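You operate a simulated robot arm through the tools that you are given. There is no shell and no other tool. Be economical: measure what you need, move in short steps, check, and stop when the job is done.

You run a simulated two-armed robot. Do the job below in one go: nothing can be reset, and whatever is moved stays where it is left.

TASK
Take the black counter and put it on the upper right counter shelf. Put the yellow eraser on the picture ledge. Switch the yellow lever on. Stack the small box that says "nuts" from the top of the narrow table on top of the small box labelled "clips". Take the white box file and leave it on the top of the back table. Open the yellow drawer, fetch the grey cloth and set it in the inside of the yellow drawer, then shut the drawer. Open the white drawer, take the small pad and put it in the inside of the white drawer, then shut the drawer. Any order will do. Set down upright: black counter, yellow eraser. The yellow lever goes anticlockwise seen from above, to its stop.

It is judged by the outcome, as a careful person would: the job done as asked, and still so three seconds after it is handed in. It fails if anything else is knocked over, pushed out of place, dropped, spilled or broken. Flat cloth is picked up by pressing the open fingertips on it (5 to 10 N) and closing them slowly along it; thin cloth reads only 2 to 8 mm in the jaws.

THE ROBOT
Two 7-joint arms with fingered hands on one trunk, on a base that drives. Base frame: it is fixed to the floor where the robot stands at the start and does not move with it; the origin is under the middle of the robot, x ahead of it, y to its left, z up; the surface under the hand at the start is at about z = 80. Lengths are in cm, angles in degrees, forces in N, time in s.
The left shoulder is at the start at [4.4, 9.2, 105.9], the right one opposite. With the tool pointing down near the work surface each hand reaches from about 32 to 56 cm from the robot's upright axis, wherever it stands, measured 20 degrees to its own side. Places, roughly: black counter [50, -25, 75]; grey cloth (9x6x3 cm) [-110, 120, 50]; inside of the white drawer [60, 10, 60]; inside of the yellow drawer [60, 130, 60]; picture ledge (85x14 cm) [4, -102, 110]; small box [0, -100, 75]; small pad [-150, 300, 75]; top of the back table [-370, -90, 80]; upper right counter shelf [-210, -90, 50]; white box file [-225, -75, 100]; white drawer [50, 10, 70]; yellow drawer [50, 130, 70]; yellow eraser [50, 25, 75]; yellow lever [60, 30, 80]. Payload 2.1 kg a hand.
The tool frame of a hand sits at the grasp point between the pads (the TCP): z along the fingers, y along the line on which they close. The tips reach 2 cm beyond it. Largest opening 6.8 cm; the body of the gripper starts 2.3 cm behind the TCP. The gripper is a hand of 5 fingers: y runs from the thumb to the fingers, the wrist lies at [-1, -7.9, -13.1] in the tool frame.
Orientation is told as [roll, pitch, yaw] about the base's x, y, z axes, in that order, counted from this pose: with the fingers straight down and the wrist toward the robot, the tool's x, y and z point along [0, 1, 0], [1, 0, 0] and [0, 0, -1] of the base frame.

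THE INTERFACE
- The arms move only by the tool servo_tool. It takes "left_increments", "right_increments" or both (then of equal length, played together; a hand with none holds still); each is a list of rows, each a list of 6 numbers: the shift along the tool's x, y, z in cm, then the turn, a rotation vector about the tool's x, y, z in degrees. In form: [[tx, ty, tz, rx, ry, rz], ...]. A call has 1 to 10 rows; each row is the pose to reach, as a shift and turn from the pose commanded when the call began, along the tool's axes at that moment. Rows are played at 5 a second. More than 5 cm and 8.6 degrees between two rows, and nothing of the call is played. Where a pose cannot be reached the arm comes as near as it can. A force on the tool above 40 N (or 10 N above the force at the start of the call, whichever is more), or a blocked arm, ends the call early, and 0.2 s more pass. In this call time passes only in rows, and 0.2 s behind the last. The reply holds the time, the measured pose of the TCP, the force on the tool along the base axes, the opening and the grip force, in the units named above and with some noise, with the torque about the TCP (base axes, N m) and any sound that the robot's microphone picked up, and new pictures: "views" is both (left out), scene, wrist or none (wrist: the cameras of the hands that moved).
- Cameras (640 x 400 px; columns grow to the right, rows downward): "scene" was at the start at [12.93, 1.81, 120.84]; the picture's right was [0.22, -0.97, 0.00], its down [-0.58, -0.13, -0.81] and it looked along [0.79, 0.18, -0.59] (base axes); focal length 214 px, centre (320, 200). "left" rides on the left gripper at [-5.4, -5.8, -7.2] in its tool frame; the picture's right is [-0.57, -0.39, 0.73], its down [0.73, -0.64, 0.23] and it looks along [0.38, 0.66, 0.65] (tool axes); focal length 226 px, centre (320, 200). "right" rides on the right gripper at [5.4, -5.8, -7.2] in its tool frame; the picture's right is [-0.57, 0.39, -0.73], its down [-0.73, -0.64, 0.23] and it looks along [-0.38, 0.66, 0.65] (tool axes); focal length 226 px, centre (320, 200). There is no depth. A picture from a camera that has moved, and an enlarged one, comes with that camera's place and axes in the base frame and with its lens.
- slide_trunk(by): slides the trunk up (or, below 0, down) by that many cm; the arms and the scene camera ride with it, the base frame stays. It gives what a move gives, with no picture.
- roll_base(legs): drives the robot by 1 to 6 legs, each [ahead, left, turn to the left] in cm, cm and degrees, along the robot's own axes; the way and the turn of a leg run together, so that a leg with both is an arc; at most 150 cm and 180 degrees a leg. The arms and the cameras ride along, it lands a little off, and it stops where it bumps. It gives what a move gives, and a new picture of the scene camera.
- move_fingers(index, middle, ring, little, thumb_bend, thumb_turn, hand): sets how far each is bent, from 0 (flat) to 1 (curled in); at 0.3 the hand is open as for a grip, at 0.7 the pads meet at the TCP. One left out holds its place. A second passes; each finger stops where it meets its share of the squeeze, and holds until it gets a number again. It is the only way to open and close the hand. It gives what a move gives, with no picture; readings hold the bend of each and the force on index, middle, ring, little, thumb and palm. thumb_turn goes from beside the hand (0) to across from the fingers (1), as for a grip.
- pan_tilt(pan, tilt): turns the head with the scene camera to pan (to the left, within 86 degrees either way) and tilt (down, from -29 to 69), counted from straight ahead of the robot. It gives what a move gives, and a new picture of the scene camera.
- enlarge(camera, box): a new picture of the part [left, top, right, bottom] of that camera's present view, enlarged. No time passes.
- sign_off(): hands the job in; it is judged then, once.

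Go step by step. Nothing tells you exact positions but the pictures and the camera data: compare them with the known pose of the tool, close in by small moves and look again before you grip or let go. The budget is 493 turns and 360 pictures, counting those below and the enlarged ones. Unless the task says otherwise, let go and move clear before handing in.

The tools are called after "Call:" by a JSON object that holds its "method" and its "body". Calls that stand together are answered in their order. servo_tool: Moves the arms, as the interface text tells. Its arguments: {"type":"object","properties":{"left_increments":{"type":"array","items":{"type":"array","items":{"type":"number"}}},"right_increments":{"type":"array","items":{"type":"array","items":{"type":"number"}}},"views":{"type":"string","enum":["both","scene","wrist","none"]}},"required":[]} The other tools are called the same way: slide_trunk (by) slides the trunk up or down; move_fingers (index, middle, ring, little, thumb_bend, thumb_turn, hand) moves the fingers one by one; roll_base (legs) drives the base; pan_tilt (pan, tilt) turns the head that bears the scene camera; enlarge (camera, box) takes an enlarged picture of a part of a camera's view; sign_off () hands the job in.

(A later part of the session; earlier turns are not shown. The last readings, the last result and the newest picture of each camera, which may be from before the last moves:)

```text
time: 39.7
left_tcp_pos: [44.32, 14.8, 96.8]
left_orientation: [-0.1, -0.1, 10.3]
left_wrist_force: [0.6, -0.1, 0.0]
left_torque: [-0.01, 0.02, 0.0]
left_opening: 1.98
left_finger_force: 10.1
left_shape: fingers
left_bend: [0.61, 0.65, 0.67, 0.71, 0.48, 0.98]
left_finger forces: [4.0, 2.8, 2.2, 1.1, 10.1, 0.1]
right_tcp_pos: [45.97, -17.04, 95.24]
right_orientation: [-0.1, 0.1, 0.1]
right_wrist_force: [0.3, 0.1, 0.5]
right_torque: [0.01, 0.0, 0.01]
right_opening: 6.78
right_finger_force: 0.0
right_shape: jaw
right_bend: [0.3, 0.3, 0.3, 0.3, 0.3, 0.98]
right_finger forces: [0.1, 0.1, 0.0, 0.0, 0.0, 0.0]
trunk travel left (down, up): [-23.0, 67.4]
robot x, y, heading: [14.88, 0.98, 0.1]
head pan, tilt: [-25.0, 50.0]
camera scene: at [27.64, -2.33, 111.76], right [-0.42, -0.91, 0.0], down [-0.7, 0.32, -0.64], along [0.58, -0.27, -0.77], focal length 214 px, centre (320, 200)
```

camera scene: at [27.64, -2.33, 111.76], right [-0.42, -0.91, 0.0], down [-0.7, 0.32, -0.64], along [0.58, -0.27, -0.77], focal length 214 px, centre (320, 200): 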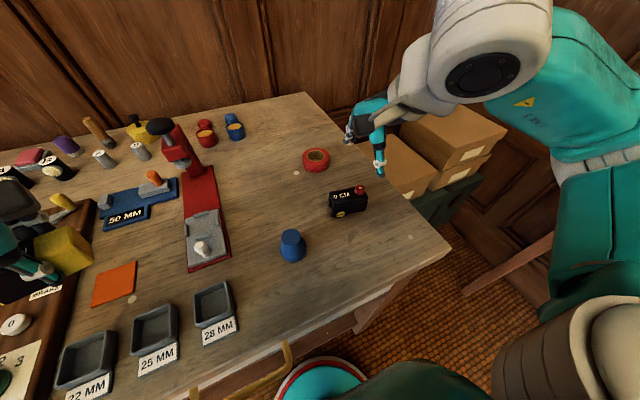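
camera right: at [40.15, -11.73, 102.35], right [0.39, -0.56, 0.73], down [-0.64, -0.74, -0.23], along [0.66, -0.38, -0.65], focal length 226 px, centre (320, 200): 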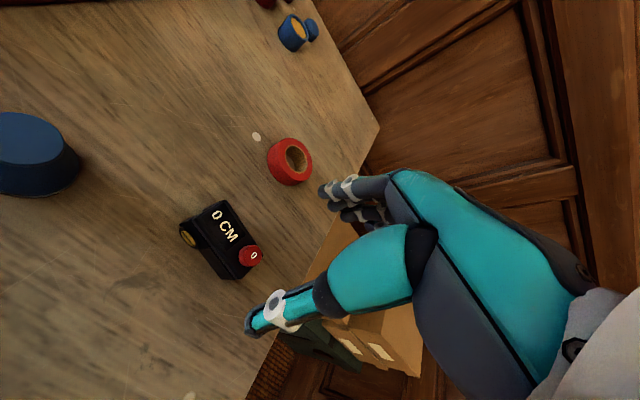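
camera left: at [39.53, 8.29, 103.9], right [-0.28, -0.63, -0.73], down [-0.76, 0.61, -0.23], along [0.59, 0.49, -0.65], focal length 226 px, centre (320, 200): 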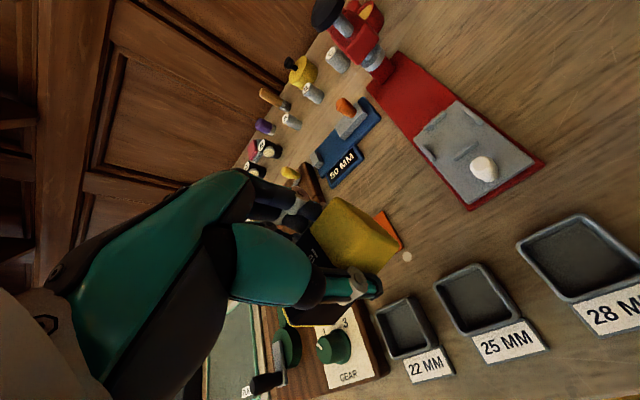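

Counter centre is about (48.4, -17.6), turned about -14°. I go above it with that yaw.

Call:
{"method": "servo_tool", "body": {"right_increments": [[-0.3, 1, 3, 0, 0, 7], [-0.8, 2.3, 6, 0, 0, 14], [-0.8, 2.3, 8, 0, 0, 14]], "views": "both"}}

Call:
{"method": "enlarge", "body": {"camera": "scene", "box": [280, 150, 440, 250]}}

```text
time: 40.5
left_tcp_pos: [44.22, 14.71, 96.81]
left_orientation: [-0.2, -0.1, 10.4]
left_wrist_force: [0.6, -1.0, -0.5]
left_torque: [-0.02, -0.06, 0.0]
left_opening: 1.99
left_finger_force: 10.3
left_shape: fingers
left_bend: [0.61, 0.65, 0.67, 0.71, 0.47, 0.98]
left_finger forces: [4.1, 2.8, 2.1, 1.1, 10.2, 0.0]
right_tcp_pos: [48.36, -17.69, 87.24]
right_orientation: [0.0, -0.1, -14.0]
right_wrist_force: [-0.6, 0.5, 0.4]
right_torque: [0.02, 0.01, -0.03]
right_opening: 6.79
right_finger_force: 0.0
right_shape: jaw
right_bend: [0.3, 0.3, 0.3, 0.3, 0.3, 0.98]
right_finger forces: [0.0, 0.0, 0.0, 0.1, 0.0, 0.0]
trunk travel left (down, up): [-23.0, 67.4]
robot x, y, heading: [15.06, 1.07, 0.3]
head pan, tilt: [-25.0, 50.0]
camera scene: at [27.64, -2.34, 111.76], right [-0.42, -0.91, 0.0], down [-0.7, 0.32, -0.64], along [0.58, -0.27, -0.77], focal length 214 px, centre (320, 200)
camera right: at [43.98, -11.12, 94.38], right [0.24, -0.64, 0.73], down [-0.8, -0.56, -0.23], along [0.55, -0.53, -0.65], focal length 226 px, centre (320, 200)
```

scene: 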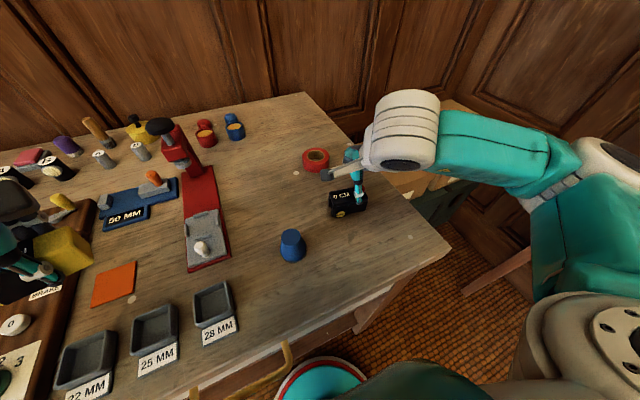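
right: 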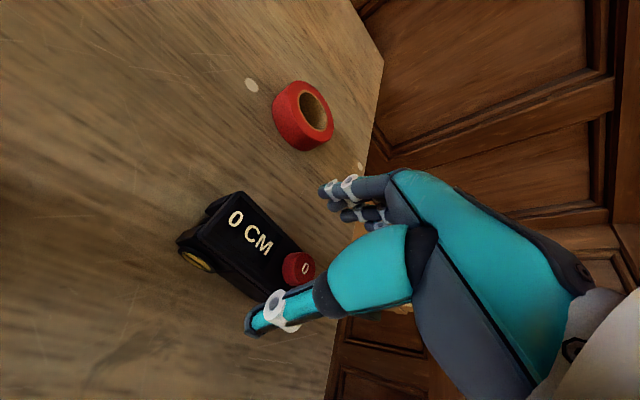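

```text
4.00 times, centred on (360, 200) of scene
camera zoom: at [27.64, -2.34, 111.76], right [-0.42, -0.91, 0.0], down [-0.7, 0.32, -0.64], along [0.58, -0.27, -0.77], focal length 858 px, centre (160, 200)
```

zoom: 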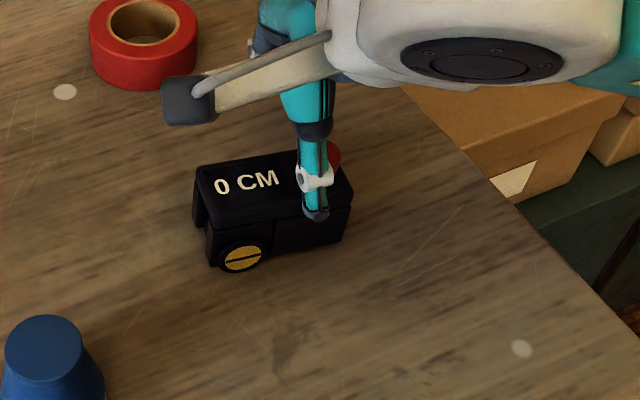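

Call:
{"method": "servo_tool", "body": {"right_increments": [[0, 0, 2, 0, 0, -1], [0, 0, 3.5, 0, 0, -2], [0, 0, 4.4, 0, 0, -2]], "views": "both"}}

Call:
{"method": "move_fingers", "body": {"hand": "right", "index": 0.48, "middle": 0.48, "ring": 0.48, "little": 0.48, "thumb_bend": 0.46}}

Call:
{"method": "enlarge", "body": {"camera": "right", "box": [160, 150, 400, 300]}}

```text
time: 41.3
left_tcp_pos: [44.25, 14.72, 96.83]
left_orientation: [-0.1, -0.2, 10.3]
left_wrist_force: [-0.3, 0.3, -0.4]
left_torque: [-0.03, -0.05, 0.0]
left_opening: 1.97
left_finger_force: 10.4
left_shape: fingers
left_bend: [0.61, 0.65, 0.67, 0.71, 0.47, 0.98]
left_finger forces: [4.0, 2.9, 2.1, 1.2, 10.3, 0.0]
right_tcp_pos: [48.34, -17.68, 82.73]
right_orientation: [0.0, 0.1, -11.8]
right_wrist_force: [0.0, 0.5, -0.1]
right_torque: [0.01, 0.0, -0.03]
right_opening: 6.77
right_finger_force: 0.1
right_shape: jaw
right_bend: [0.3, 0.3, 0.3, 0.3, 0.3, 0.98]
right_finger forces: [0.0, 0.0, 0.0, 0.0, 0.1, 0.0]
trunk travel left (down, up): [-23.0, 67.4]
robot x, y, heading: [14.79, 1.18, 0.1]
head pan, tilt: [-25.0, 50.0]
camera scene: at [27.64, -2.34, 111.76], right [-0.42, -0.91, 0.0], down [-0.7, 0.32, -0.64], along [0.58, -0.27, -0.77], focal length 214 px, centre (320, 200)
camera right: at [43.76, -11.26, 89.97], right [0.26, -0.63, 0.73], down [-0.78, -0.59, -0.23], along [0.57, -0.5, -0.65], focal length 226 px, centre (320, 200)
```

scene: 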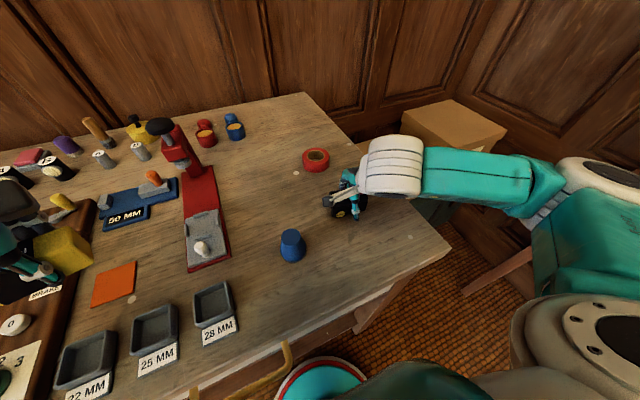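
right: 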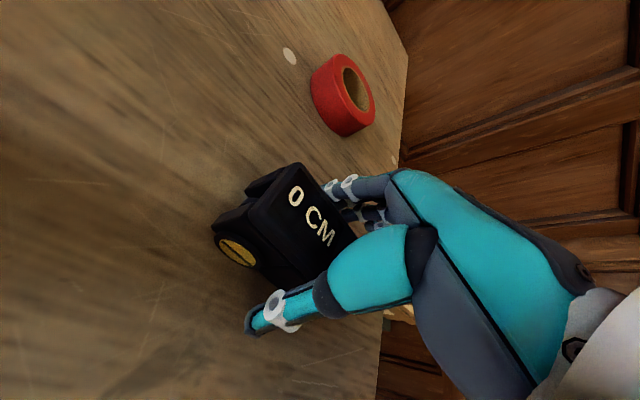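

```text
time: 42.3
left_tcp_pos: [44.15, 14.7, 96.85]
left_orientation: [0.0, -0.1, 10.3]
left_wrist_force: [0.3, 0.0, -1.4]
left_torque: [0.01, 0.01, -0.01]
left_opening: 1.97
left_finger_force: 10.0
left_shape: fingers
left_bend: [0.61, 0.65, 0.67, 0.71, 0.47, 0.98]
left_finger forces: [4.0, 2.8, 2.0, 1.2, 10.3, 0.0]
right_tcp_pos: [48.38, -17.72, 82.87]
right_orientation: [0.0, 0.1, -11.8]
right_wrist_force: [0.0, -0.1, 0.7]
right_torque: [-0.02, 0.0, -0.03]
right_opening: 3.51
right_finger_force: 0.4
right_shape: fingers
right_bend: [0.48, 0.48, 0.48, 0.48, 0.45, 0.98]
right_finger forces: [0.1, 0.0, 0.0, 0.0, 0.6, 0.1]
trunk travel left (down, up): [-23.0, 67.4]
robot x, y, heading: [14.82, 1.2, 0.5]
head pan, tilt: [-25.0, 50.0]
```

```text
2.67 times, centred on (280, 225) of right
camera zoom: at [43.76, -11.27, 90.0], right [0.26, -0.63, 0.73], down [-0.78, -0.59, -0.23], along [0.57, -0.51, -0.65], focal length 603 px, centre (427, 133)
```

zoom: 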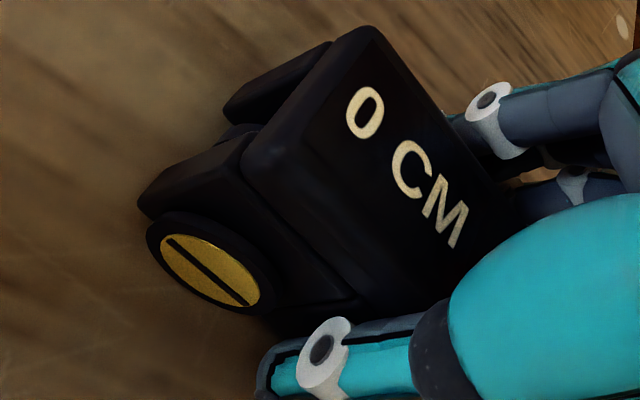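

Call:
{"method": "move_fingers", "body": {"hand": "right", "index": 0.65, "middle": 0.65, "ring": 0.65, "little": 0.65, "thumb_bend": 0.6}}

Call:
{"method": "enlarge", "body": {"camera": "right", "box": [160, 150, 400, 300]}}

```text
time: 43.3
left_tcp_pos: [44.24, 14.69, 96.79]
left_orientation: [0.0, -0.1, 10.3]
left_wrist_force: [-0.2, -0.5, -0.9]
left_torque: [0.02, 0.01, 0.01]
left_opening: 1.98
left_finger_force: 9.8
left_shape: fingers
left_bend: [0.61, 0.65, 0.67, 0.71, 0.47, 0.98]
left_finger forces: [4.0, 2.8, 2.2, 1.2, 10.3, 0.1]
right_tcp_pos: [48.35, -17.7, 82.83]
right_orientation: [0.0, 0.1, -11.7]
right_wrist_force: [0.8, -0.1, 0.3]
right_torque: [-0.01, 0.0, 0.03]
right_opening: 2.34
right_finger_force: 6.5
right_shape: fingers
right_bend: [0.59, 0.6, 0.61, 0.64, 0.47, 0.96]
right_finger forces: [2.3, 2.2, 1.6, 0.3, 6.2, 0.1]
trunk travel left (down, up): [-23.0, 67.4]
robot x, y, heading: [15.27, 1.12, 0.1]
head pan, tilt: [-25.0, 50.0]
```

```text
2.67 times, centred on (280, 225) of right
camera zoom: at [43.77, -11.27, 90.0], right [0.26, -0.63, 0.73], down [-0.78, -0.59, -0.23], along [0.57, -0.51, -0.65], focal length 603 px, centre (427, 133)
```

zoom: 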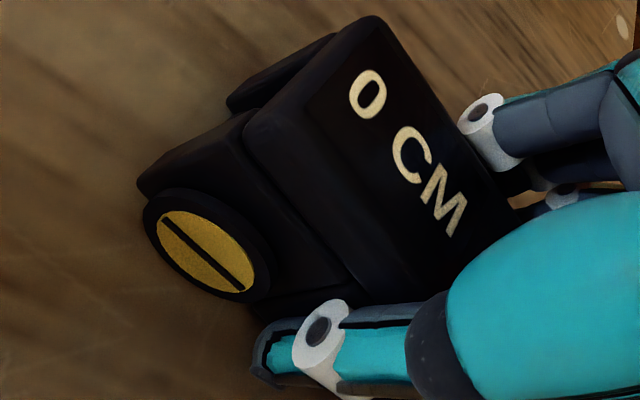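

Firm contact. I squeeze a little more and lift.

Call:
{"method": "move_fingers", "body": {"hand": "right", "index": 0.72, "middle": 0.72, "ring": 0.74, "little": 0.78, "thumb_bend": 0.68}}

Call:
{"method": "servo_tool", "body": {"right_increments": [[0, 0, -1.5, 0, 0, 0], [0, 0, -4, 0, 0, 0], [0, 0, -8, 0, 0, 0]], "views": "both"}}

```text
time: 44.3
left_tcp_pos: [44.34, 14.85, 96.91]
left_orientation: [-0.1, -0.1, 10.3]
left_wrist_force: [-0.8, 0.3, -0.4]
left_torque: [0.04, 0.01, 0.01]
left_opening: 1.99
left_finger_force: 10.5
left_shape: fingers
left_bend: [0.61, 0.65, 0.67, 0.71, 0.47, 0.98]
left_finger forces: [4.0, 2.7, 2.2, 1.2, 10.2, 0.0]
right_tcp_pos: [48.29, -17.8, 82.86]
right_orientation: [0.1, 0.1, -11.8]
right_wrist_force: [0.2, 0.4, 0.0]
right_torque: [0.01, -0.02, -0.02]
right_opening: 2.35
right_finger_force: 12.4
right_shape: fingers
right_bend: [0.61, 0.65, 0.71, 0.77, 0.45, 0.93]
right_finger forces: [4.4, 3.1, 3.7, 2.7, 11.9, 0.0]
trunk travel left (down, up): [-23.0, 67.4]
robot x, y, heading: [14.89, 1.01, 0.2]
head pan, tilt: [-25.0, 50.0]
```

```text
time: 45.1
left_tcp_pos: [44.28, 14.62, 96.89]
left_orientation: [-0.1, 0.0, 10.3]
left_wrist_force: [0.5, 0.1, -0.6]
left_torque: [-0.03, -0.02, 0.0]
left_opening: 1.98
left_finger_force: 10.3
left_shape: fingers
left_bend: [0.61, 0.65, 0.67, 0.71, 0.47, 0.98]
left_finger forces: [4.0, 2.8, 2.1, 1.2, 10.1, 0.0]
right_tcp_pos: [48.36, -17.58, 90.7]
right_orientation: [0.0, 0.2, -11.8]
right_wrist_force: [0.2, -0.1, -2.3]
right_torque: [-0.02, 0.01, 0.02]
right_opening: 2.39
right_finger_force: 12.3
right_shape: fingers
right_bend: [0.61, 0.65, 0.72, 0.77, 0.45, 0.93]
right_finger forces: [4.0, 2.9, 3.8, 2.4, 11.4, 0.0]
trunk travel left (down, up): [-23.0, 67.4]
robot x, y, heading: [14.88, 0.82, -0.1]
head pan, tilt: [-25.0, 50.0]
camera scene: at [27.65, -2.34, 111.76], right [-0.42, -0.91, 0.0], down [-0.7, 0.32, -0.64], along [0.58, -0.27, -0.77], focal length 214 px, centre (320, 200)
camera right: at [43.74, -11.24, 97.85], right [0.26, -0.63, 0.73], down [-0.78, -0.59, -0.23], along [0.57, -0.51, -0.65], focal length 226 px, centre (320, 200)
```

scene: 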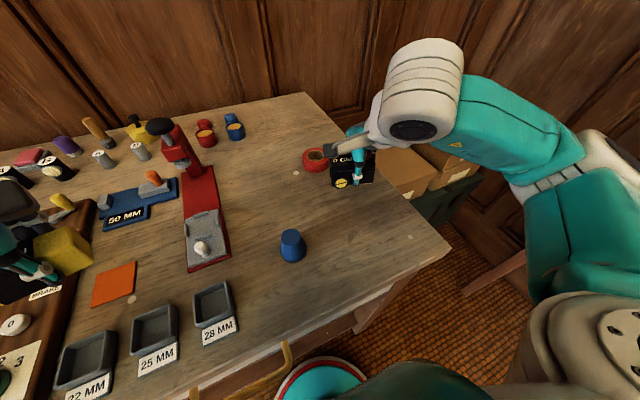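
right: 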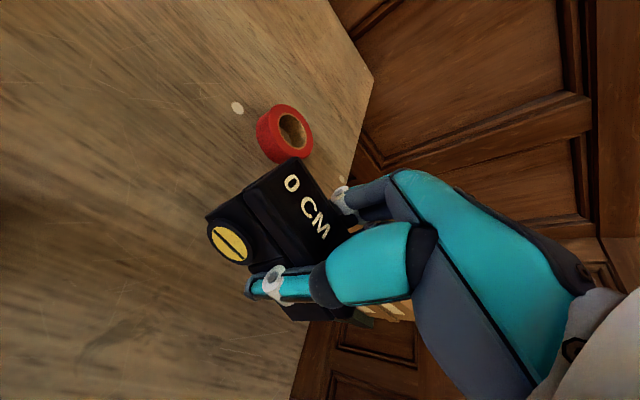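

Both items held. I raise the arms' clearance and back away from the table, then look to the right.

Call:
{"method": "servo_tool", "body": {"left_increments": [[0, -2, -3, 0, 0, 0], [0, -4, -6, 0, 0, 0]], "right_increments": [[0.5, -3, -3.5, 0, 0, 0], [1, -6, -7, 0, 0, 0]], "views": "none"}}

Call:
{"method": "roll_base", "body": {"legs": [[-35, 0, 0]]}}

Call:
{"method": "pan_tilt", "body": {"pan": -80, "tilt": 15}}

```text
time: 45.7
left_tcp_pos: [40.12, 14.2, 102.8]
left_orientation: [0.0, 0.0, 10.3]
left_wrist_force: [-0.4, 0.1, -0.4]
left_torque: [0.0, -0.04, 0.0]
left_opening: 1.95
left_finger_force: 10.6
left_shape: fingers
left_bend: [0.61, 0.65, 0.71, 0.71, 0.46, 0.98]
left_finger forces: [4.0, 2.9, 2.1, 1.2, 9.9, 0.0]
right_tcp_pos: [42.69, -15.59, 97.81]
right_orientation: [-0.1, 0.1, -11.8]
right_wrist_force: [-0.4, 0.8, -2.2]
right_torque: [0.01, -0.02, -0.04]
right_opening: 2.34
right_finger_force: 11.8
right_shape: fingers
right_bend: [0.61, 0.65, 0.72, 0.77, 0.45, 0.93]
right_finger forces: [4.0, 2.9, 3.8, 2.1, 11.2, 0.0]
trunk travel left (down, up): [-23.0, 67.4]
robot x, y, heading: [14.88, 0.76, 0.3]
head pan, tilt: [-25.0, 50.0]
```

```text
time: 48.0
left_tcp_pos: [5.2, 14.01, 102.79]
left_orientation: [-0.1, -0.1, 10.6]
left_wrist_force: [0.0, 0.5, -0.1]
left_torque: [-0.01, 0.0, -0.01]
left_opening: 1.97
left_finger_force: 9.4
left_shape: fingers
left_bend: [0.61, 0.65, 0.71, 0.71, 0.46, 0.98]
left_finger forces: [3.9, 2.8, 2.1, 1.1, 9.9, 0.0]
right_tcp_pos: [7.7, -15.71, 97.79]
right_orientation: [-0.1, 0.1, -11.7]
right_wrist_force: [0.2, -0.7, -1.1]
right_torque: [0.02, -0.04, 0.03]
right_opening: 2.32
right_finger_force: 11.9
right_shape: fingers
right_bend: [0.61, 0.65, 0.72, 0.77, 0.45, 0.93]
right_finger forces: [3.9, 2.9, 3.8, 2.1, 11.2, 0.0]
trunk travel left (down, up): [-23.0, 67.4]
robot x, y, heading: [-20.16, 0.74, 0.2]
head pan, tilt: [-25.0, 50.0]
camera scene: at [-7.33, -2.46, 111.75], right [-0.42, -0.91, 0.0], down [-0.7, 0.32, -0.64], along [0.58, -0.27, -0.77], focal length 214 px, centre (320, 200)
```

scene: 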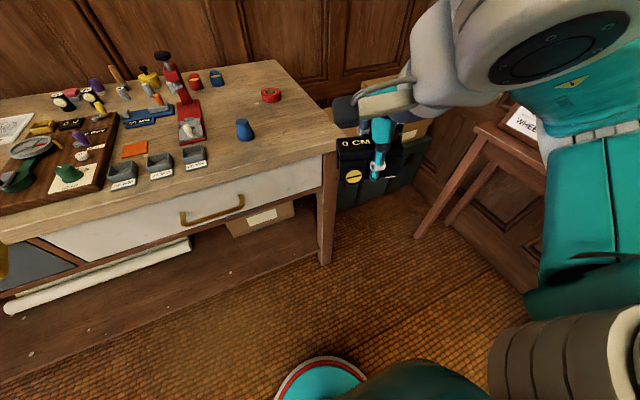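

```text
time: 49.2
left_tcp_pos: [5.14, 14.08, 102.77]
left_orientation: [-0.1, 0.0, 10.5]
left_wrist_force: [-0.4, 0.7, -0.7]
left_torque: [0.03, -0.02, 0.0]
left_opening: 1.95
left_finger_force: 9.9
left_shape: fingers
left_bend: [0.61, 0.65, 0.71, 0.71, 0.46, 0.98]
left_finger forces: [4.0, 2.9, 2.1, 1.1, 9.9, 0.0]
right_tcp_pos: [7.72, -15.58, 97.87]
right_orientation: [0.0, 0.1, -11.7]
right_wrist_force: [0.5, -0.2, -2.2]
right_torque: [0.0, 0.01, 0.0]
right_opening: 2.35
right_finger_force: 12.2
right_shape: fingers
right_bend: [0.61, 0.65, 0.72, 0.77, 0.45, 0.93]
right_finger forces: [3.9, 2.9, 3.8, 2.0, 11.2, 0.0]
trunk travel left (down, up): [-23.0, 67.4]
robot x, y, heading: [-19.91, 1.03, 0.2]
head pan, tilt: [-80.0, 15.0]
camera scene: at [-12.65, -8.43, 117.13], right [-0.98, -0.18, 0.0], down [-0.05, 0.26, -0.97], along [0.17, -0.95, -0.26], focal length 214 px, centre (320, 200)
```

scene: 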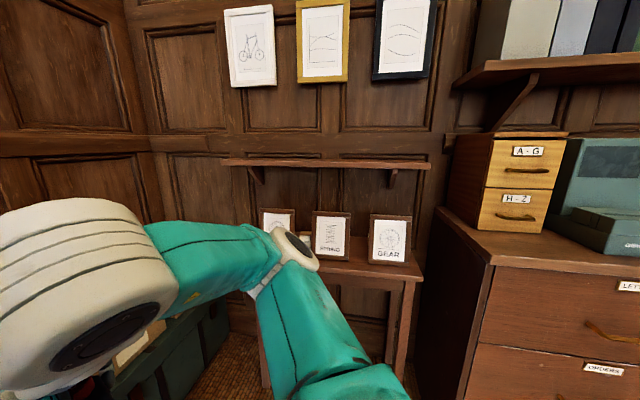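

The picture ledge is on the right wall above the narrow table. I turn right 90° and approach.

Call:
{"method": "roll_base", "body": {"legs": [[0, 0, -90], [20, 0, 0]]}}

Call:
{"method": "pan_tilt", "body": {"pan": 0, "tilt": 25}}

```text
time: 54.7
left_tcp_pos: [-7.38, -44.68, 102.71]
left_orientation: [0.0, 0.0, -80.4]
left_wrist_force: [0.0, 0.9, -0.6]
left_torque: [0.0, 0.0, 0.0]
left_opening: 1.96
left_finger_force: 9.4
left_shape: fingers
left_bend: [0.61, 0.66, 0.71, 0.71, 0.46, 0.98]
left_finger forces: [3.7, 2.7, 2.0, 0.9, 9.6, 0.0]
right_tcp_pos: [-37.01, -46.87, 97.85]
right_orientation: [-0.1, 0.1, -102.4]
right_wrist_force: [0.7, 0.4, -2.5]
right_torque: [-0.03, 0.0, 0.04]
right_opening: 2.33
right_finger_force: 11.3
right_shape: fingers
right_bend: [0.61, 0.65, 0.72, 0.77, 0.45, 0.93]
right_finger forces: [3.6, 2.8, 3.7, 2.2, 10.6, 0.0]
trunk travel left (down, up): [-23.0, 67.4]
robot x, y, heading: [-20.66, -19.51, -90.1]
head pan, tilt: [-80.0, 15.0]
camera scene: at [-29.39, -26.69, 117.13], right [-0.16, 0.99, 0.0], down [0.26, 0.04, -0.97], along [-0.95, -0.16, -0.26], focal length 214 px, centre (320, 200)
```

scene: 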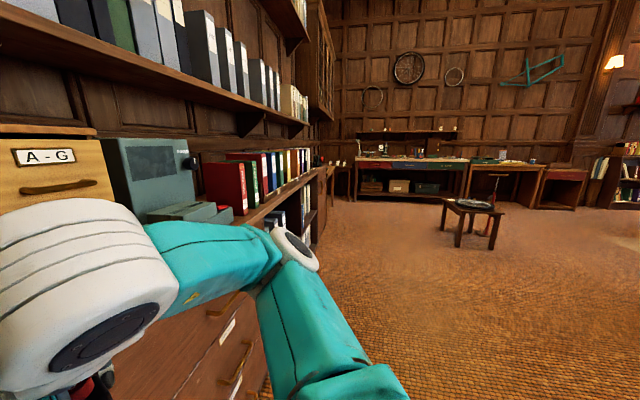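

```text
time: 56.2
left_tcp_pos: [-7.44, -44.82, 102.77]
left_orientation: [-0.2, -0.1, -80.4]
left_wrist_force: [0.1, -0.1, 0.1]
left_torque: [-0.01, 0.02, -0.01]
left_opening: 1.95
left_finger_force: 9.3
left_shape: fingers
left_bend: [0.61, 0.66, 0.71, 0.71, 0.46, 0.98]
left_finger forces: [3.8, 2.6, 2.0, 1.0, 9.6, 0.0]
right_tcp_pos: [-37.1, -46.98, 97.85]
right_orientation: [0.0, 0.2, -102.6]
right_wrist_force: [0.1, 0.2, -1.9]
right_torque: [0.01, -0.03, 0.0]
right_opening: 2.32
right_finger_force: 11.9
right_shape: fingers
right_bend: [0.61, 0.65, 0.72, 0.77, 0.45, 0.93]
right_finger forces: [3.6, 2.8, 3.7, 2.2, 10.7, 0.1]
trunk travel left (down, up): [-23.0, 67.4]
robot x, y, heading: [-20.07, -19.77, -90.5]
head pan, tilt: [0.0, 25.0]
camera scene: at [-20.27, -34.38, 115.51], right [-1.0, 0.01, 0.0], down [0.0, 0.42, -0.91], along [-0.01, -0.91, -0.42], focal length 214 px, centre (320, 200)
```

scene: 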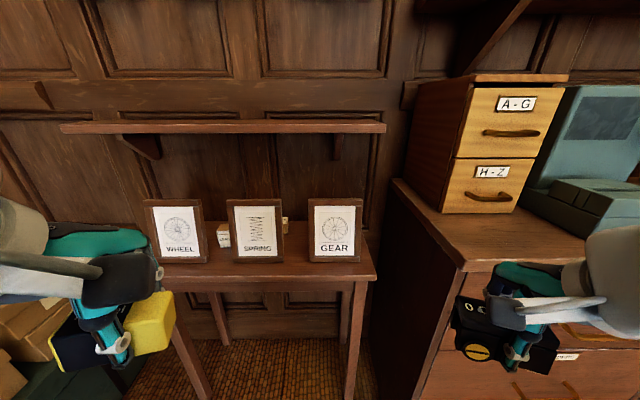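

Call:
{"method": "slide_trunk", "body": {"by": 22}}

Call:
{"method": "pan_tilt", "body": {"pan": 0, "tilt": 40}}

Call:
{"method": "enlarge", "body": {"camera": "left", "box": [0, 0, 640, 400]}}

```text
time: 58.5
left_tcp_pos: [-7.36, -44.81, 124.66]
left_orientation: [-0.2, 0.0, -80.3]
left_wrist_force: [-0.1, 0.7, -0.2]
left_torque: [0.0, 0.01, -0.01]
left_opening: 1.96
left_finger_force: 9.3
left_shape: fingers
left_bend: [0.61, 0.66, 0.71, 0.71, 0.46, 0.98]
left_finger forces: [3.9, 2.7, 2.1, 1.0, 9.5, 0.0]
right_tcp_pos: [-37.05, -46.92, 119.81]
right_orientation: [0.1, 0.1, -102.5]
right_wrist_force: [1.0, -0.3, -2.3]
right_torque: [0.02, 0.02, 0.01]
right_opening: 2.33
right_finger_force: 11.9
right_shape: fingers
right_bend: [0.61, 0.65, 0.72, 0.77, 0.45, 0.93]
right_finger forces: [3.6, 2.8, 3.6, 2.3, 10.5, 0.0]
trunk travel left (down, up): [-45.0, 45.4]
robot x, y, heading: [-20.25, -19.36, -90.4]
head pan, tilt: [0.0, 25.0]
```

```text
time: 59.3
left_tcp_pos: [-7.54, -44.78, 124.82]
left_orientation: [-0.1, -0.1, -80.3]
left_wrist_force: [-0.8, -0.3, -0.7]
left_torque: [-0.04, 0.02, 0.0]
left_opening: 1.94
left_finger_force: 9.1
left_shape: fingers
left_bend: [0.61, 0.66, 0.71, 0.71, 0.46, 0.98]
left_finger forces: [3.9, 2.7, 2.0, 1.0, 9.5, 0.0]
right_tcp_pos: [-37.04, -46.97, 119.88]
right_orientation: [0.0, 0.1, -102.5]
right_wrist_force: [0.0, -0.4, -2.1]
right_torque: [-0.02, 0.04, 0.0]
right_opening: 2.33
right_finger_force: 11.9
right_shape: fingers
right_bend: [0.61, 0.65, 0.72, 0.77, 0.45, 0.93]
right_finger forces: [3.6, 2.8, 3.7, 2.2, 10.5, 0.0]
trunk travel left (down, up): [-45.0, 45.4]
robot x, y, heading: [-19.98, -19.31, -90.4]
head pan, tilt: [0.0, 40.0]
camera scene: at [-20.23, -30.53, 135.37], right [-1.0, 0.01, 0.0], down [0.01, 0.64, -0.77], along [-0.01, -0.77, -0.64], focal length 214 px, centre (320, 200)
```

scene: 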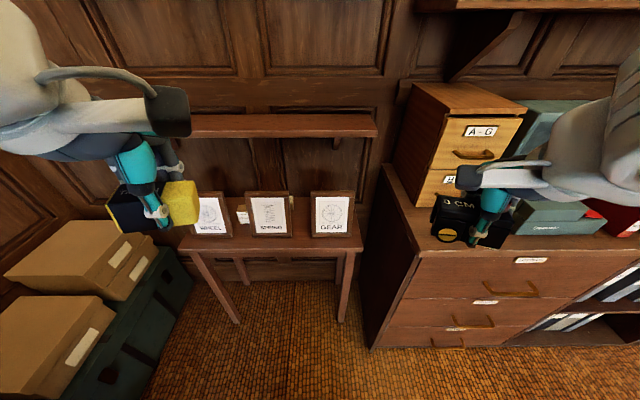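

```text
1.00 times, centred on (320, 200) of left (not enlarged: the box is as wide or as high as the picture)
camera zoom: at [-13.71, -40.0, 131.86], right [-0.62, 0.29, -0.73], down [0.62, 0.75, -0.23], along [0.48, -0.59, -0.65], focal length 226 px, centre (320, 200)
```

zoom: 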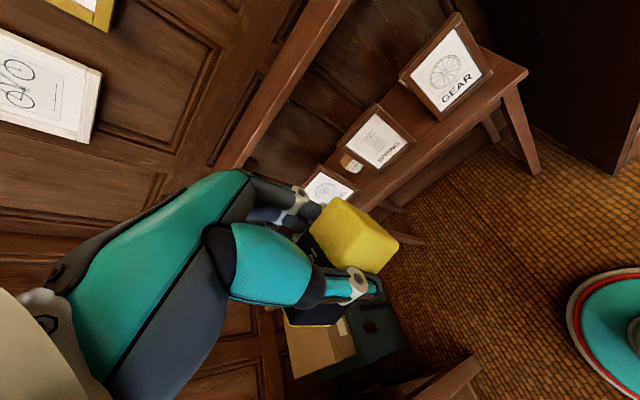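

The eraser is level. The ledge runs from x -38 to 47 at about y -95 to -109, z about 110. I drive closer and sideways to keep clear of the cabinet on the right.

Call:
{"method": "roll_base", "body": {"legs": [[0, 20, 0], [30, 0, 0]]}}

```text
time: 62.6
left_tcp_pos: [12.45, -74.63, 124.69]
left_orientation: [-0.1, -0.1, -80.3]
left_wrist_force: [0.0, -0.5, -0.9]
left_torque: [0.01, -0.01, 0.05]
left_opening: 1.96
left_finger_force: 9.3
left_shape: fingers
left_bend: [0.61, 0.66, 0.71, 0.71, 0.46, 0.98]
left_finger forces: [3.9, 2.8, 2.0, 1.0, 9.6, 0.1]
right_tcp_pos: [-17.17, -76.94, 119.91]
right_orientation: [0.0, 0.0, -102.4]
right_wrist_force: [0.3, 0.1, -2.4]
right_torque: [-0.02, 0.01, -0.04]
right_opening: 2.32
right_finger_force: 11.7
right_shape: fingers
right_bend: [0.61, 0.65, 0.72, 0.77, 0.45, 0.93]
right_finger forces: [3.5, 2.8, 3.8, 2.1, 10.5, 0.0]
trunk travel left (down, up): [-45.0, 45.4]
robot x, y, heading: [0.02, -49.71, -90.7]
head pan, tilt: [0.0, 40.0]
camera scene: at [-0.29, -60.46, 135.35], right [-1.0, 0.01, 0.0], down [0.0, 0.64, -0.77], along [-0.01, -0.77, -0.64], focal length 214 px, centre (320, 200)
```

scene: 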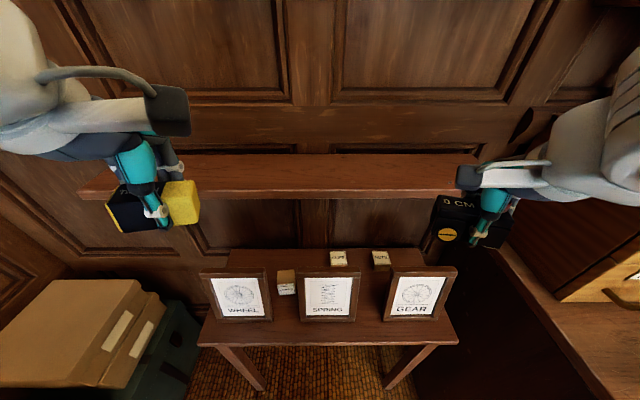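

Call:
{"method": "enlarge", "body": {"camera": "scene", "box": [260, 230, 420, 330]}}

```text
4.00 times, centred on (340, 280) of scene
camera zoom: at [-0.29, -60.46, 135.35], right [-1.0, 0.01, 0.0], down [0.0, 0.64, -0.77], along [-0.01, -0.77, -0.64], focal length 858 px, centre (240, -120)
```

zoom: 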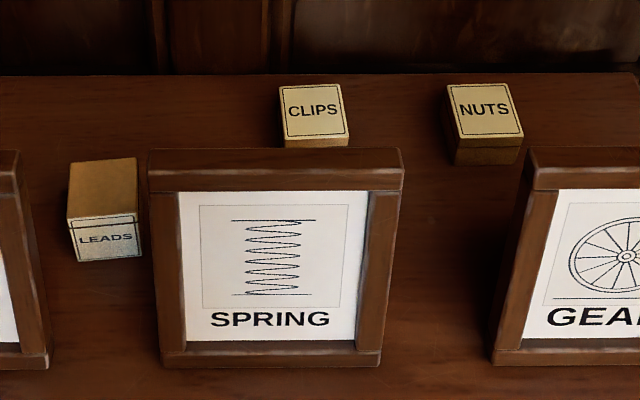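

Labels read: LEADS, CLIPS, NUTS. First the eraser: drive slightly ahead and move it out over the ledge.

Call:
{"method": "roll_base", "body": {"legs": [[4, 0, 0]]}}

Call:
{"method": "servo_tool", "body": {"left_increments": [[-0.7, 4.3, 0, 0, 0, 3], [-1.4, 8.6, 0, 0, 0, 6], [-2.1, 12.9, 0, 0, 0, 9], [-2.9, 17.2, 0, 0, 0, 9.7], [-3.7, 21.7, 1.5, 0, 0, 9.7]], "views": "both"}}

```text
time: 63.4
left_tcp_pos: [12.5, -78.88, 124.75]
left_orientation: [-0.1, 0.0, -80.3]
left_wrist_force: [0.0, -0.5, -0.9]
left_torque: [-0.02, 0.0, 0.01]
left_opening: 1.93
left_finger_force: 9.5
left_shape: fingers
left_bend: [0.61, 0.66, 0.71, 0.71, 0.46, 0.98]
left_finger forces: [3.9, 2.7, 1.9, 1.1, 9.6, 0.0]
right_tcp_pos: [-17.21, -80.92, 119.88]
right_orientation: [0.0, 0.0, -102.5]
right_wrist_force: [0.4, 0.1, -2.0]
right_torque: [-0.04, 0.03, -0.01]
right_opening: 2.32
right_finger_force: 11.1
right_shape: fingers
right_bend: [0.61, 0.65, 0.72, 0.77, 0.45, 0.93]
right_finger forces: [3.6, 2.8, 3.7, 2.2, 10.5, 0.0]
trunk travel left (down, up): [-45.0, 45.4]
robot x, y, heading: [-0.2, -53.41, -90.5]
head pan, tilt: [0.0, 40.0]
camera scene: at [-0.33, -64.58, 135.35], right [-1.0, 0.01, 0.0], down [0.01, 0.64, -0.77], along [-0.01, -0.77, -0.64], focal length 214 px, centre (320, 200)
```

scene: 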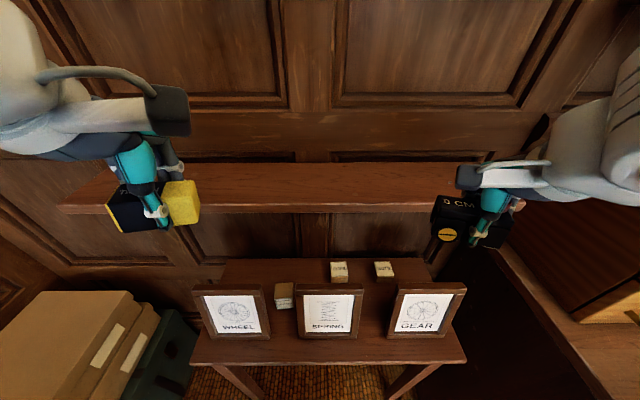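

```text
time: 64.6
left_tcp_pos: [12.55, -97.39, 124.22]
left_orientation: [0.0, -0.1, -89.9]
left_wrist_force: [0.1, -0.1, -1.2]
left_torque: [0.03, -0.03, -0.01]
left_opening: 1.93
left_finger_force: 9.3
left_shape: fingers
left_bend: [0.61, 0.66, 0.71, 0.71, 0.45, 0.98]
left_finger forces: [3.7, 2.7, 2.1, 0.8, 9.2, 0.0]
left hand out of reach, approached as far as the arm can: row 5
right_tcp_pos: [-17.13, -80.79, 119.96]
right_orientation: [0.0, 0.0, -102.5]
right_wrist_force: [0.5, 0.6, -2.7]
right_torque: [-0.02, 0.03, -0.02]
right_opening: 2.32
right_finger_force: 11.4
right_shape: fingers
right_bend: [0.61, 0.65, 0.72, 0.77, 0.44, 0.93]
right_finger forces: [3.6, 2.8, 3.8, 2.1, 10.5, 0.0]
trunk travel left (down, up): [-45.0, 45.4]
robot x, y, heading: [-0.03, -53.44, -90.4]
head pan, tilt: [0.0, 40.0]
camera scene: at [-0.34, -64.44, 135.37], right [-1.0, 0.01, 0.0], down [0.01, 0.64, -0.77], along [-0.01, -0.77, -0.64], focal length 214 px, centre (320, 200)
camera left: at [7.27, -91.52, 131.4], right [-0.57, 0.38, -0.73], down [0.73, 0.64, -0.23], along [0.38, -0.66, -0.64], focal length 226 px, centre (320, 200)
```

scene: 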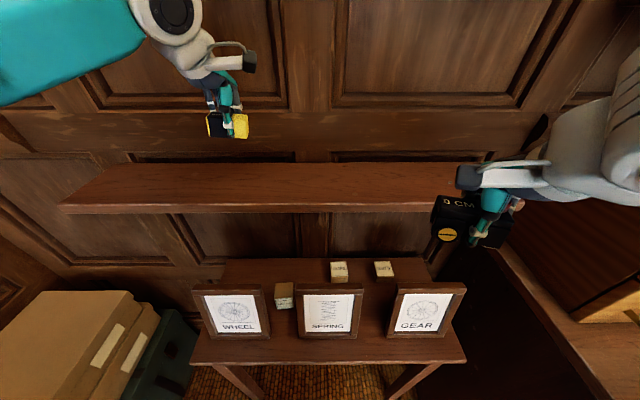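
left: 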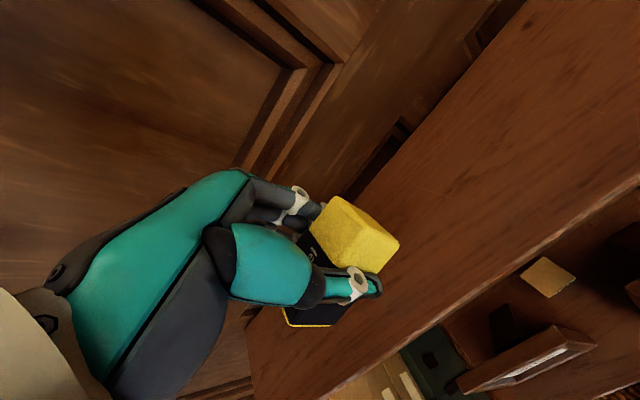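

Call:
{"method": "roll_base", "body": {"legs": [[4, 0, 0]]}}

Call:
{"method": "servo_tool", "body": {"left_increments": [[0, 0, 3, 0, 0, 0], [0, 0, 6, 0, 0, 0], [0, 0, 9, 0, 0, 0]], "views": "both"}}

Call:
{"method": "enlarge", "body": {"camera": "scene", "box": [160, 120, 320, 220]}}

```text
time: 65.5
left_tcp_pos: [12.45, -101.48, 124.3]
left_orientation: [-0.1, -0.1, -90.0]
left_wrist_force: [-0.1, -0.5, -0.7]
left_torque: [0.01, 0.01, -0.03]
left_opening: 1.95
left_finger_force: 9.1
left_shape: fingers
left_bend: [0.61, 0.66, 0.71, 0.71, 0.45, 0.98]
left_finger forces: [3.7, 2.7, 1.9, 0.9, 9.3, 0.0]
right_tcp_pos: [-17.2, -85.0, 119.94]
right_orientation: [0.0, 0.1, -102.5]
right_wrist_force: [-0.6, 0.1, -2.3]
right_torque: [0.0, 0.0, 0.01]
right_opening: 2.31
right_finger_force: 11.6
right_shape: fingers
right_bend: [0.61, 0.65, 0.72, 0.77, 0.44, 0.93]
right_finger forces: [3.6, 2.9, 3.7, 2.2, 10.6, 0.1]
trunk travel left (down, up): [-45.0, 45.4]
robot x, y, heading: [-0.03, -57.89, -90.5]
head pan, tilt: [0.0, 40.0]
camera scene: at [-0.37, -68.65, 135.35], right [-1.0, 0.01, 0.0], down [0.01, 0.64, -0.77], along [-0.01, -0.77, -0.64], focal length 214 px, centre (320, 200)
```

scene: 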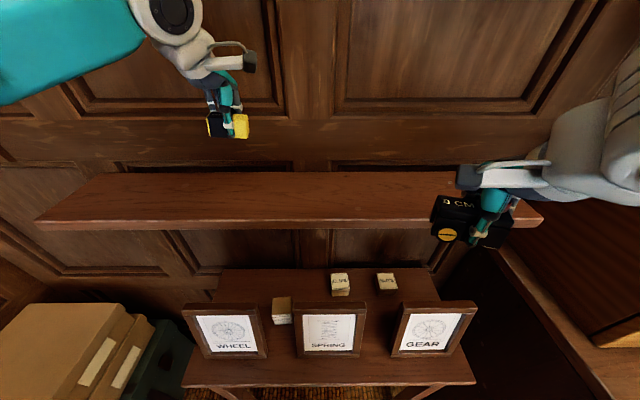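

```text
time: 66.3
left_tcp_pos: [12.52, -101.44, 115.29]
left_orientation: [-0.1, -0.1, -89.8]
left_wrist_force: [-0.3, 0.1, -0.3]
left_torque: [-0.02, 0.01, 0.0]
left_opening: 1.93
left_finger_force: 9.1
left_shape: fingers
left_bend: [0.61, 0.66, 0.71, 0.71, 0.44, 0.98]
left_finger forces: [3.8, 2.7, 1.9, 0.9, 9.2, 0.0]
right_tcp_pos: [-17.16, -84.9, 119.82]
right_orientation: [0.1, 0.1, -102.5]
right_wrist_force: [0.7, 0.9, -2.3]
right_torque: [-0.02, 0.03, 0.0]
right_opening: 2.29
right_finger_force: 11.3
right_shape: fingers
right_bend: [0.61, 0.65, 0.72, 0.77, 0.44, 0.93]
right_finger forces: [3.5, 2.8, 3.7, 2.2, 10.6, 0.1]
trunk travel left (down, up): [-45.0, 45.4]
robot x, y, heading: [-0.13, -57.8, -90.7]
head pan, tilt: [0.0, 40.0]
camera scene: at [-0.37, -68.58, 135.36], right [-1.0, 0.01, 0.0], down [0.01, 0.64, -0.77], along [-0.01, -0.77, -0.64], focal length 214 px, centre (320, 200)
camera left: at [7.2, -95.62, 122.32], right [-0.57, 0.38, -0.73], down [0.73, 0.64, -0.23], along [0.38, -0.66, -0.65], focal length 226 px, centre (320, 200)
```

scene: 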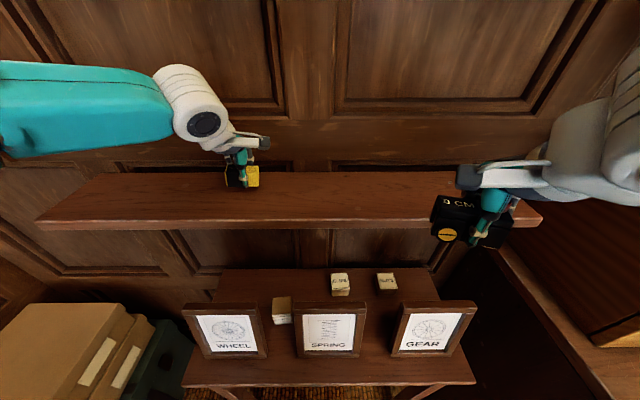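
left: 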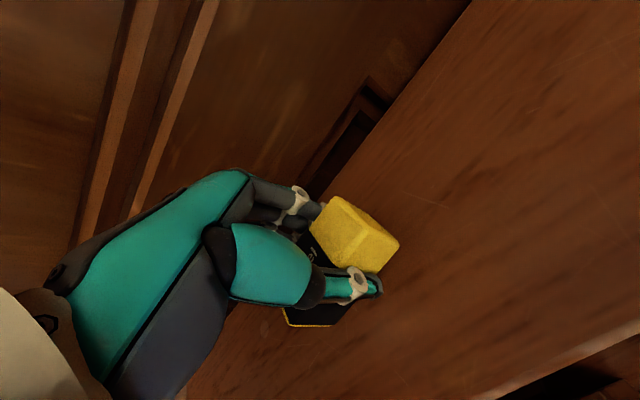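

```text
4.00 times, centred on (240, 170) of scene
camera zoom: at [-0.37, -68.58, 135.36], right [-1.0, 0.01, 0.0], down [0.01, 0.64, -0.77], along [-0.01, -0.77, -0.64], focal length 858 px, centre (640, 320)
```

zoom: 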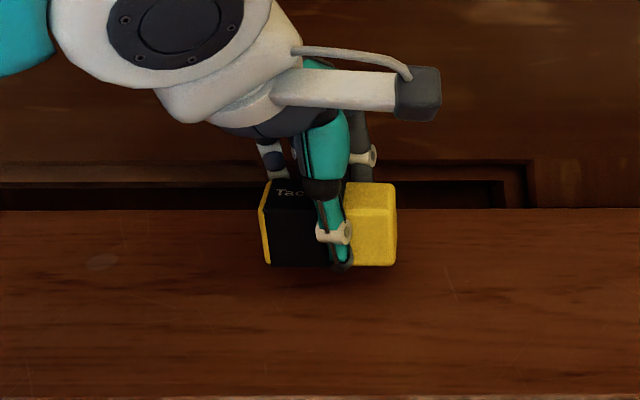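

Nicely over the ledge; I lower until contact.

Call:
{"method": "servo_tool", "body": {"left_increments": [[0, 0, 0.8, 0, 0, 0], [0, 0, 1.4, 0, 0, 0], [0, 0, 1.8, 0, 0, 0]], "views": "wrist"}}

```text
time: 67.1
left_tcp_pos: [12.49, -101.37, 113.43]
left_orientation: [-0.1, -0.1, -89.9]
left_wrist_force: [0.5, 1.2, -0.6]
left_torque: [-0.03, 0.0, -0.01]
left_opening: 1.94
left_finger_force: 9.0
left_shape: fingers
left_bend: [0.61, 0.66, 0.71, 0.71, 0.44, 0.98]
left_finger forces: [3.8, 2.6, 1.9, 0.9, 9.1, 0.0]
right_tcp_pos: [-17.13, -84.87, 119.83]
right_orientation: [0.0, 0.1, -102.6]
right_wrist_force: [0.1, -0.4, -1.7]
right_torque: [-0.04, 0.02, 0.04]
right_opening: 2.34
right_finger_force: 11.0
right_shape: fingers
right_bend: [0.61, 0.65, 0.72, 0.77, 0.44, 0.93]
right_finger forces: [3.7, 2.8, 3.7, 2.2, 10.6, 0.1]
trunk travel left (down, up): [-45.0, 45.4]
robot x, y, heading: [-0.15, -57.55, -90.3]
head pan, tilt: [0.0, 40.0]
camera left: at [7.16, -95.61, 120.58], right [-0.57, 0.39, -0.73], down [0.73, 0.64, -0.23], along [0.38, -0.66, -0.65], focal length 226 px, centre (320, 200)
```

left: 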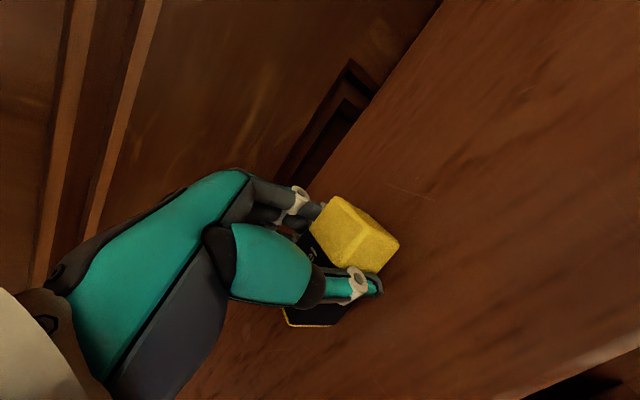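

Call:
{"method": "servo_tool", "body": {"left_increments": [[0, 0, 0.3, 0, 0, 0], [0, 0, 0.6, 0, 0, 0]], "views": "none"}}

Call:
{"method": "enlarge", "body": {"camera": "scene", "box": [192, 140, 288, 200]}}

```text
time: 67.7
left_tcp_pos: [12.52, -101.35, 112.81]
left_orientation: [0.0, -0.1, -90.0]
left_wrist_force: [0.3, -0.6, -0.2]
left_torque: [-0.04, -0.01, -0.01]
left_opening: 1.94
left_finger_force: 9.2
left_shape: fingers
left_bend: [0.61, 0.66, 0.71, 0.71, 0.44, 0.98]
left_finger forces: [3.7, 2.7, 1.9, 0.9, 9.1, 0.0]
right_tcp_pos: [-17.31, -85.05, 119.81]
right_orientation: [0.0, 0.0, -102.5]
right_wrist_force: [0.5, 0.5, -1.9]
right_torque: [-0.04, 0.03, -0.01]
right_opening: 2.33
right_finger_force: 11.8
right_shape: fingers
right_bend: [0.61, 0.65, 0.72, 0.77, 0.44, 0.93]
right_finger forces: [3.6, 2.8, 3.7, 2.2, 10.5, 0.1]
trunk travel left (down, up): [-45.0, 45.4]
robot x, y, heading: [-0.32, -57.52, -90.4]
head pan, tilt: [0.0, 40.0]
```

```text
6.67 times, centred on (240, 170) of scene
camera zoom: at [-0.37, -68.57, 135.36], right [-1.0, 0.01, 0.0], down [0.01, 0.64, -0.77], along [-0.01, -0.77, -0.64], focal length 1430 px, centre (853, 400)
```

zoom: 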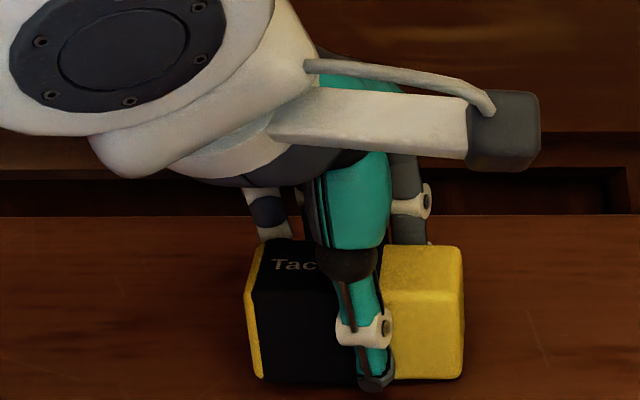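

Call:
{"method": "servo_tool", "body": {"left_increments": [[0, 0, 0.2, 0, 0, 0], [0, 0, 0.4, 0, 0, 0]], "views": "none"}}

```text
time: 68.3
left_tcp_pos: [12.5, -101.49, 112.52]
left_orientation: [-0.1, -0.1, -89.9]
left_wrist_force: [2.2, 1.7, 4.5]
left_torque: [-0.03, 0.05, 0.0]
left_opening: 1.97
left_finger_force: 10.3
left_shape: fingers
left_bend: [0.71, 0.66, 0.71, 0.72, 0.46, 0.99]
left_finger forces: [4.3, 2.8, 1.6, 0.6, 10.5, 0.0]
right_tcp_pos: [-17.2, -84.99, 119.9]
right_orientation: [-0.1, 0.0, -102.4]
right_wrist_force: [0.3, 0.5, -1.8]
right_torque: [-0.01, -0.01, 0.01]
right_opening: 2.3
right_finger_force: 11.4
right_shape: fingers
right_bend: [0.61, 0.65, 0.72, 0.77, 0.44, 0.93]
right_finger forces: [3.6, 2.8, 3.7, 2.2, 10.5, 0.0]
trunk travel left (down, up): [-45.0, 45.4]
robot x, y, heading: [-0.56, -57.39, -90.5]
head pan, tilt: [0.0, 40.0]
```

Contact. I open the hand in two steps.

Call:
{"method": "move_fingers", "body": {"hand": "left", "index": 0.55, "middle": 0.55, "ring": 0.55, "little": 0.55, "thumb_bend": 0.48}}

Call:
{"method": "move_fingers", "body": {"hand": "left", "index": 0.35, "middle": 0.35, "ring": 0.35, "little": 0.35, "thumb_bend": 0.3}}

Call:
{"method": "servo_tool", "body": {"left_increments": [[0, 0, -2, 0, 0, 0], [0, 0, -5, 0, 0, 0], [0, -1, -8, 0, 0, 0]], "views": "both"}}

```text
time: 69.3
left_tcp_pos: [12.58, -101.36, 112.45]
left_orientation: [-0.1, -0.1, -90.0]
left_wrist_force: [-0.1, 1.4, 1.2]
left_torque: [0.0, 0.0, 0.0]
left_opening: 2.72
left_finger_force: 0.4
left_shape: fingers
left_bend: [0.55, 0.55, 0.55, 0.55, 0.47, 1.0]
left_finger forces: [0.0, 0.1, 0.1, 0.0, 0.6, 0.0]
right_tcp_pos: [-17.22, -84.88, 119.86]
right_orientation: [0.0, 0.1, -102.5]
right_wrist_force: [-0.5, 0.1, -1.8]
right_torque: [0.0, 0.0, 0.04]
right_opening: 2.34
right_finger_force: 11.1
right_shape: fingers
right_bend: [0.61, 0.65, 0.72, 0.77, 0.44, 0.93]
right_finger forces: [3.6, 2.7, 3.6, 2.2, 10.5, 0.1]
trunk travel left (down, up): [-45.0, 45.4]
robot x, y, heading: [-0.25, -57.81, -90.4]
head pan, tilt: [0.0, 40.0]
```

```text
time: 70.3
left_tcp_pos: [12.56, -101.46, 112.47]
left_orientation: [-0.2, -0.1, -89.8]
left_wrist_force: [0.6, -0.1, -0.9]
left_torque: [-0.01, -0.02, -0.02]
left_opening: 5.8
left_finger_force: 0.0
left_shape: fingers
left_bend: [0.35, 0.35, 0.35, 0.35, 0.3, 0.98]
left_finger forces: [0.0, 0.0, 0.1, 0.0, 0.0, 0.1]
right_tcp_pos: [-17.28, -84.94, 119.89]
right_orientation: [0.0, 0.1, -102.6]
right_wrist_force: [0.3, 0.0, -0.9]
right_torque: [0.02, 0.01, 0.0]
right_opening: 2.29
right_finger_force: 11.3
right_shape: fingers
right_bend: [0.61, 0.65, 0.72, 0.77, 0.44, 0.93]
right_finger forces: [3.6, 2.7, 3.6, 2.2, 10.5, 0.0]
trunk travel left (down, up): [-45.0, 45.4]
robot x, y, heading: [-0.03, -57.18, -90.6]
head pan, tilt: [0.0, 40.0]
```

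```text
time: 71.1
left_tcp_pos: [12.39, -100.44, 120.56]
left_orientation: [-0.1, -0.2, -90.0]
left_wrist_force: [0.7, 0.1, 0.1]
left_torque: [0.04, 0.02, 0.0]
left_opening: 5.81
left_finger_force: 0.0
left_shape: fingers
left_bend: [0.35, 0.35, 0.35, 0.35, 0.3, 0.98]
left_finger forces: [0.0, 0.0, 0.0, 0.0, 0.1, 0.0]
right_tcp_pos: [-17.35, -84.86, 119.92]
right_orientation: [-0.1, 0.2, -102.5]
right_wrist_force: [0.4, 0.8, -1.2]
right_torque: [0.0, 0.0, 0.02]
right_opening: 2.32
right_finger_force: 11.4
right_shape: fingers
right_bend: [0.61, 0.65, 0.72, 0.77, 0.44, 0.93]
right_finger forces: [3.5, 2.7, 3.7, 2.3, 10.6, 0.1]
trunk travel left (down, up): [-45.0, 45.4]
robot x, y, heading: [-0.28, -57.02, -90.5]
head pan, tilt: [0.0, 40.0]
camera scene: at [-0.38, -68.55, 135.36], right [-1.0, 0.01, 0.0], down [0.01, 0.64, -0.77], along [-0.01, -0.77, -0.64], focal length 214 px, centre (320, 200)
camera left: at [7.06, -94.61, 127.61], right [-0.57, 0.39, -0.73], down [0.73, 0.64, -0.23], along [0.38, -0.66, -0.65], focal length 226 px, centre (320, 200)
```

scene: 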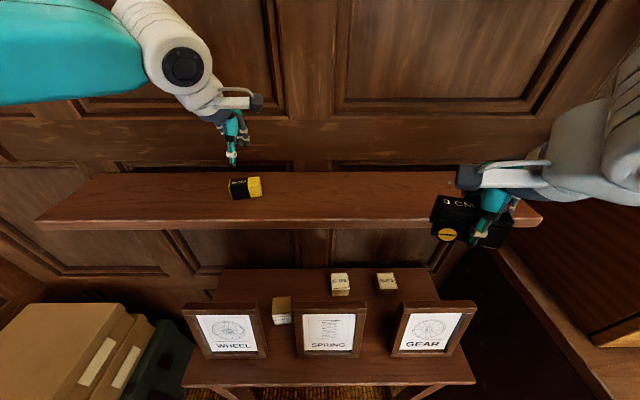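
left: 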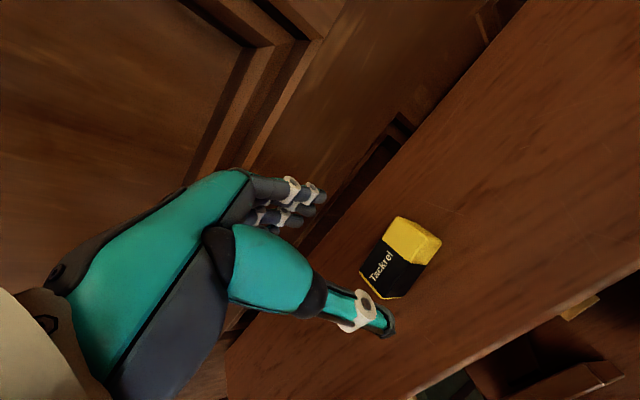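

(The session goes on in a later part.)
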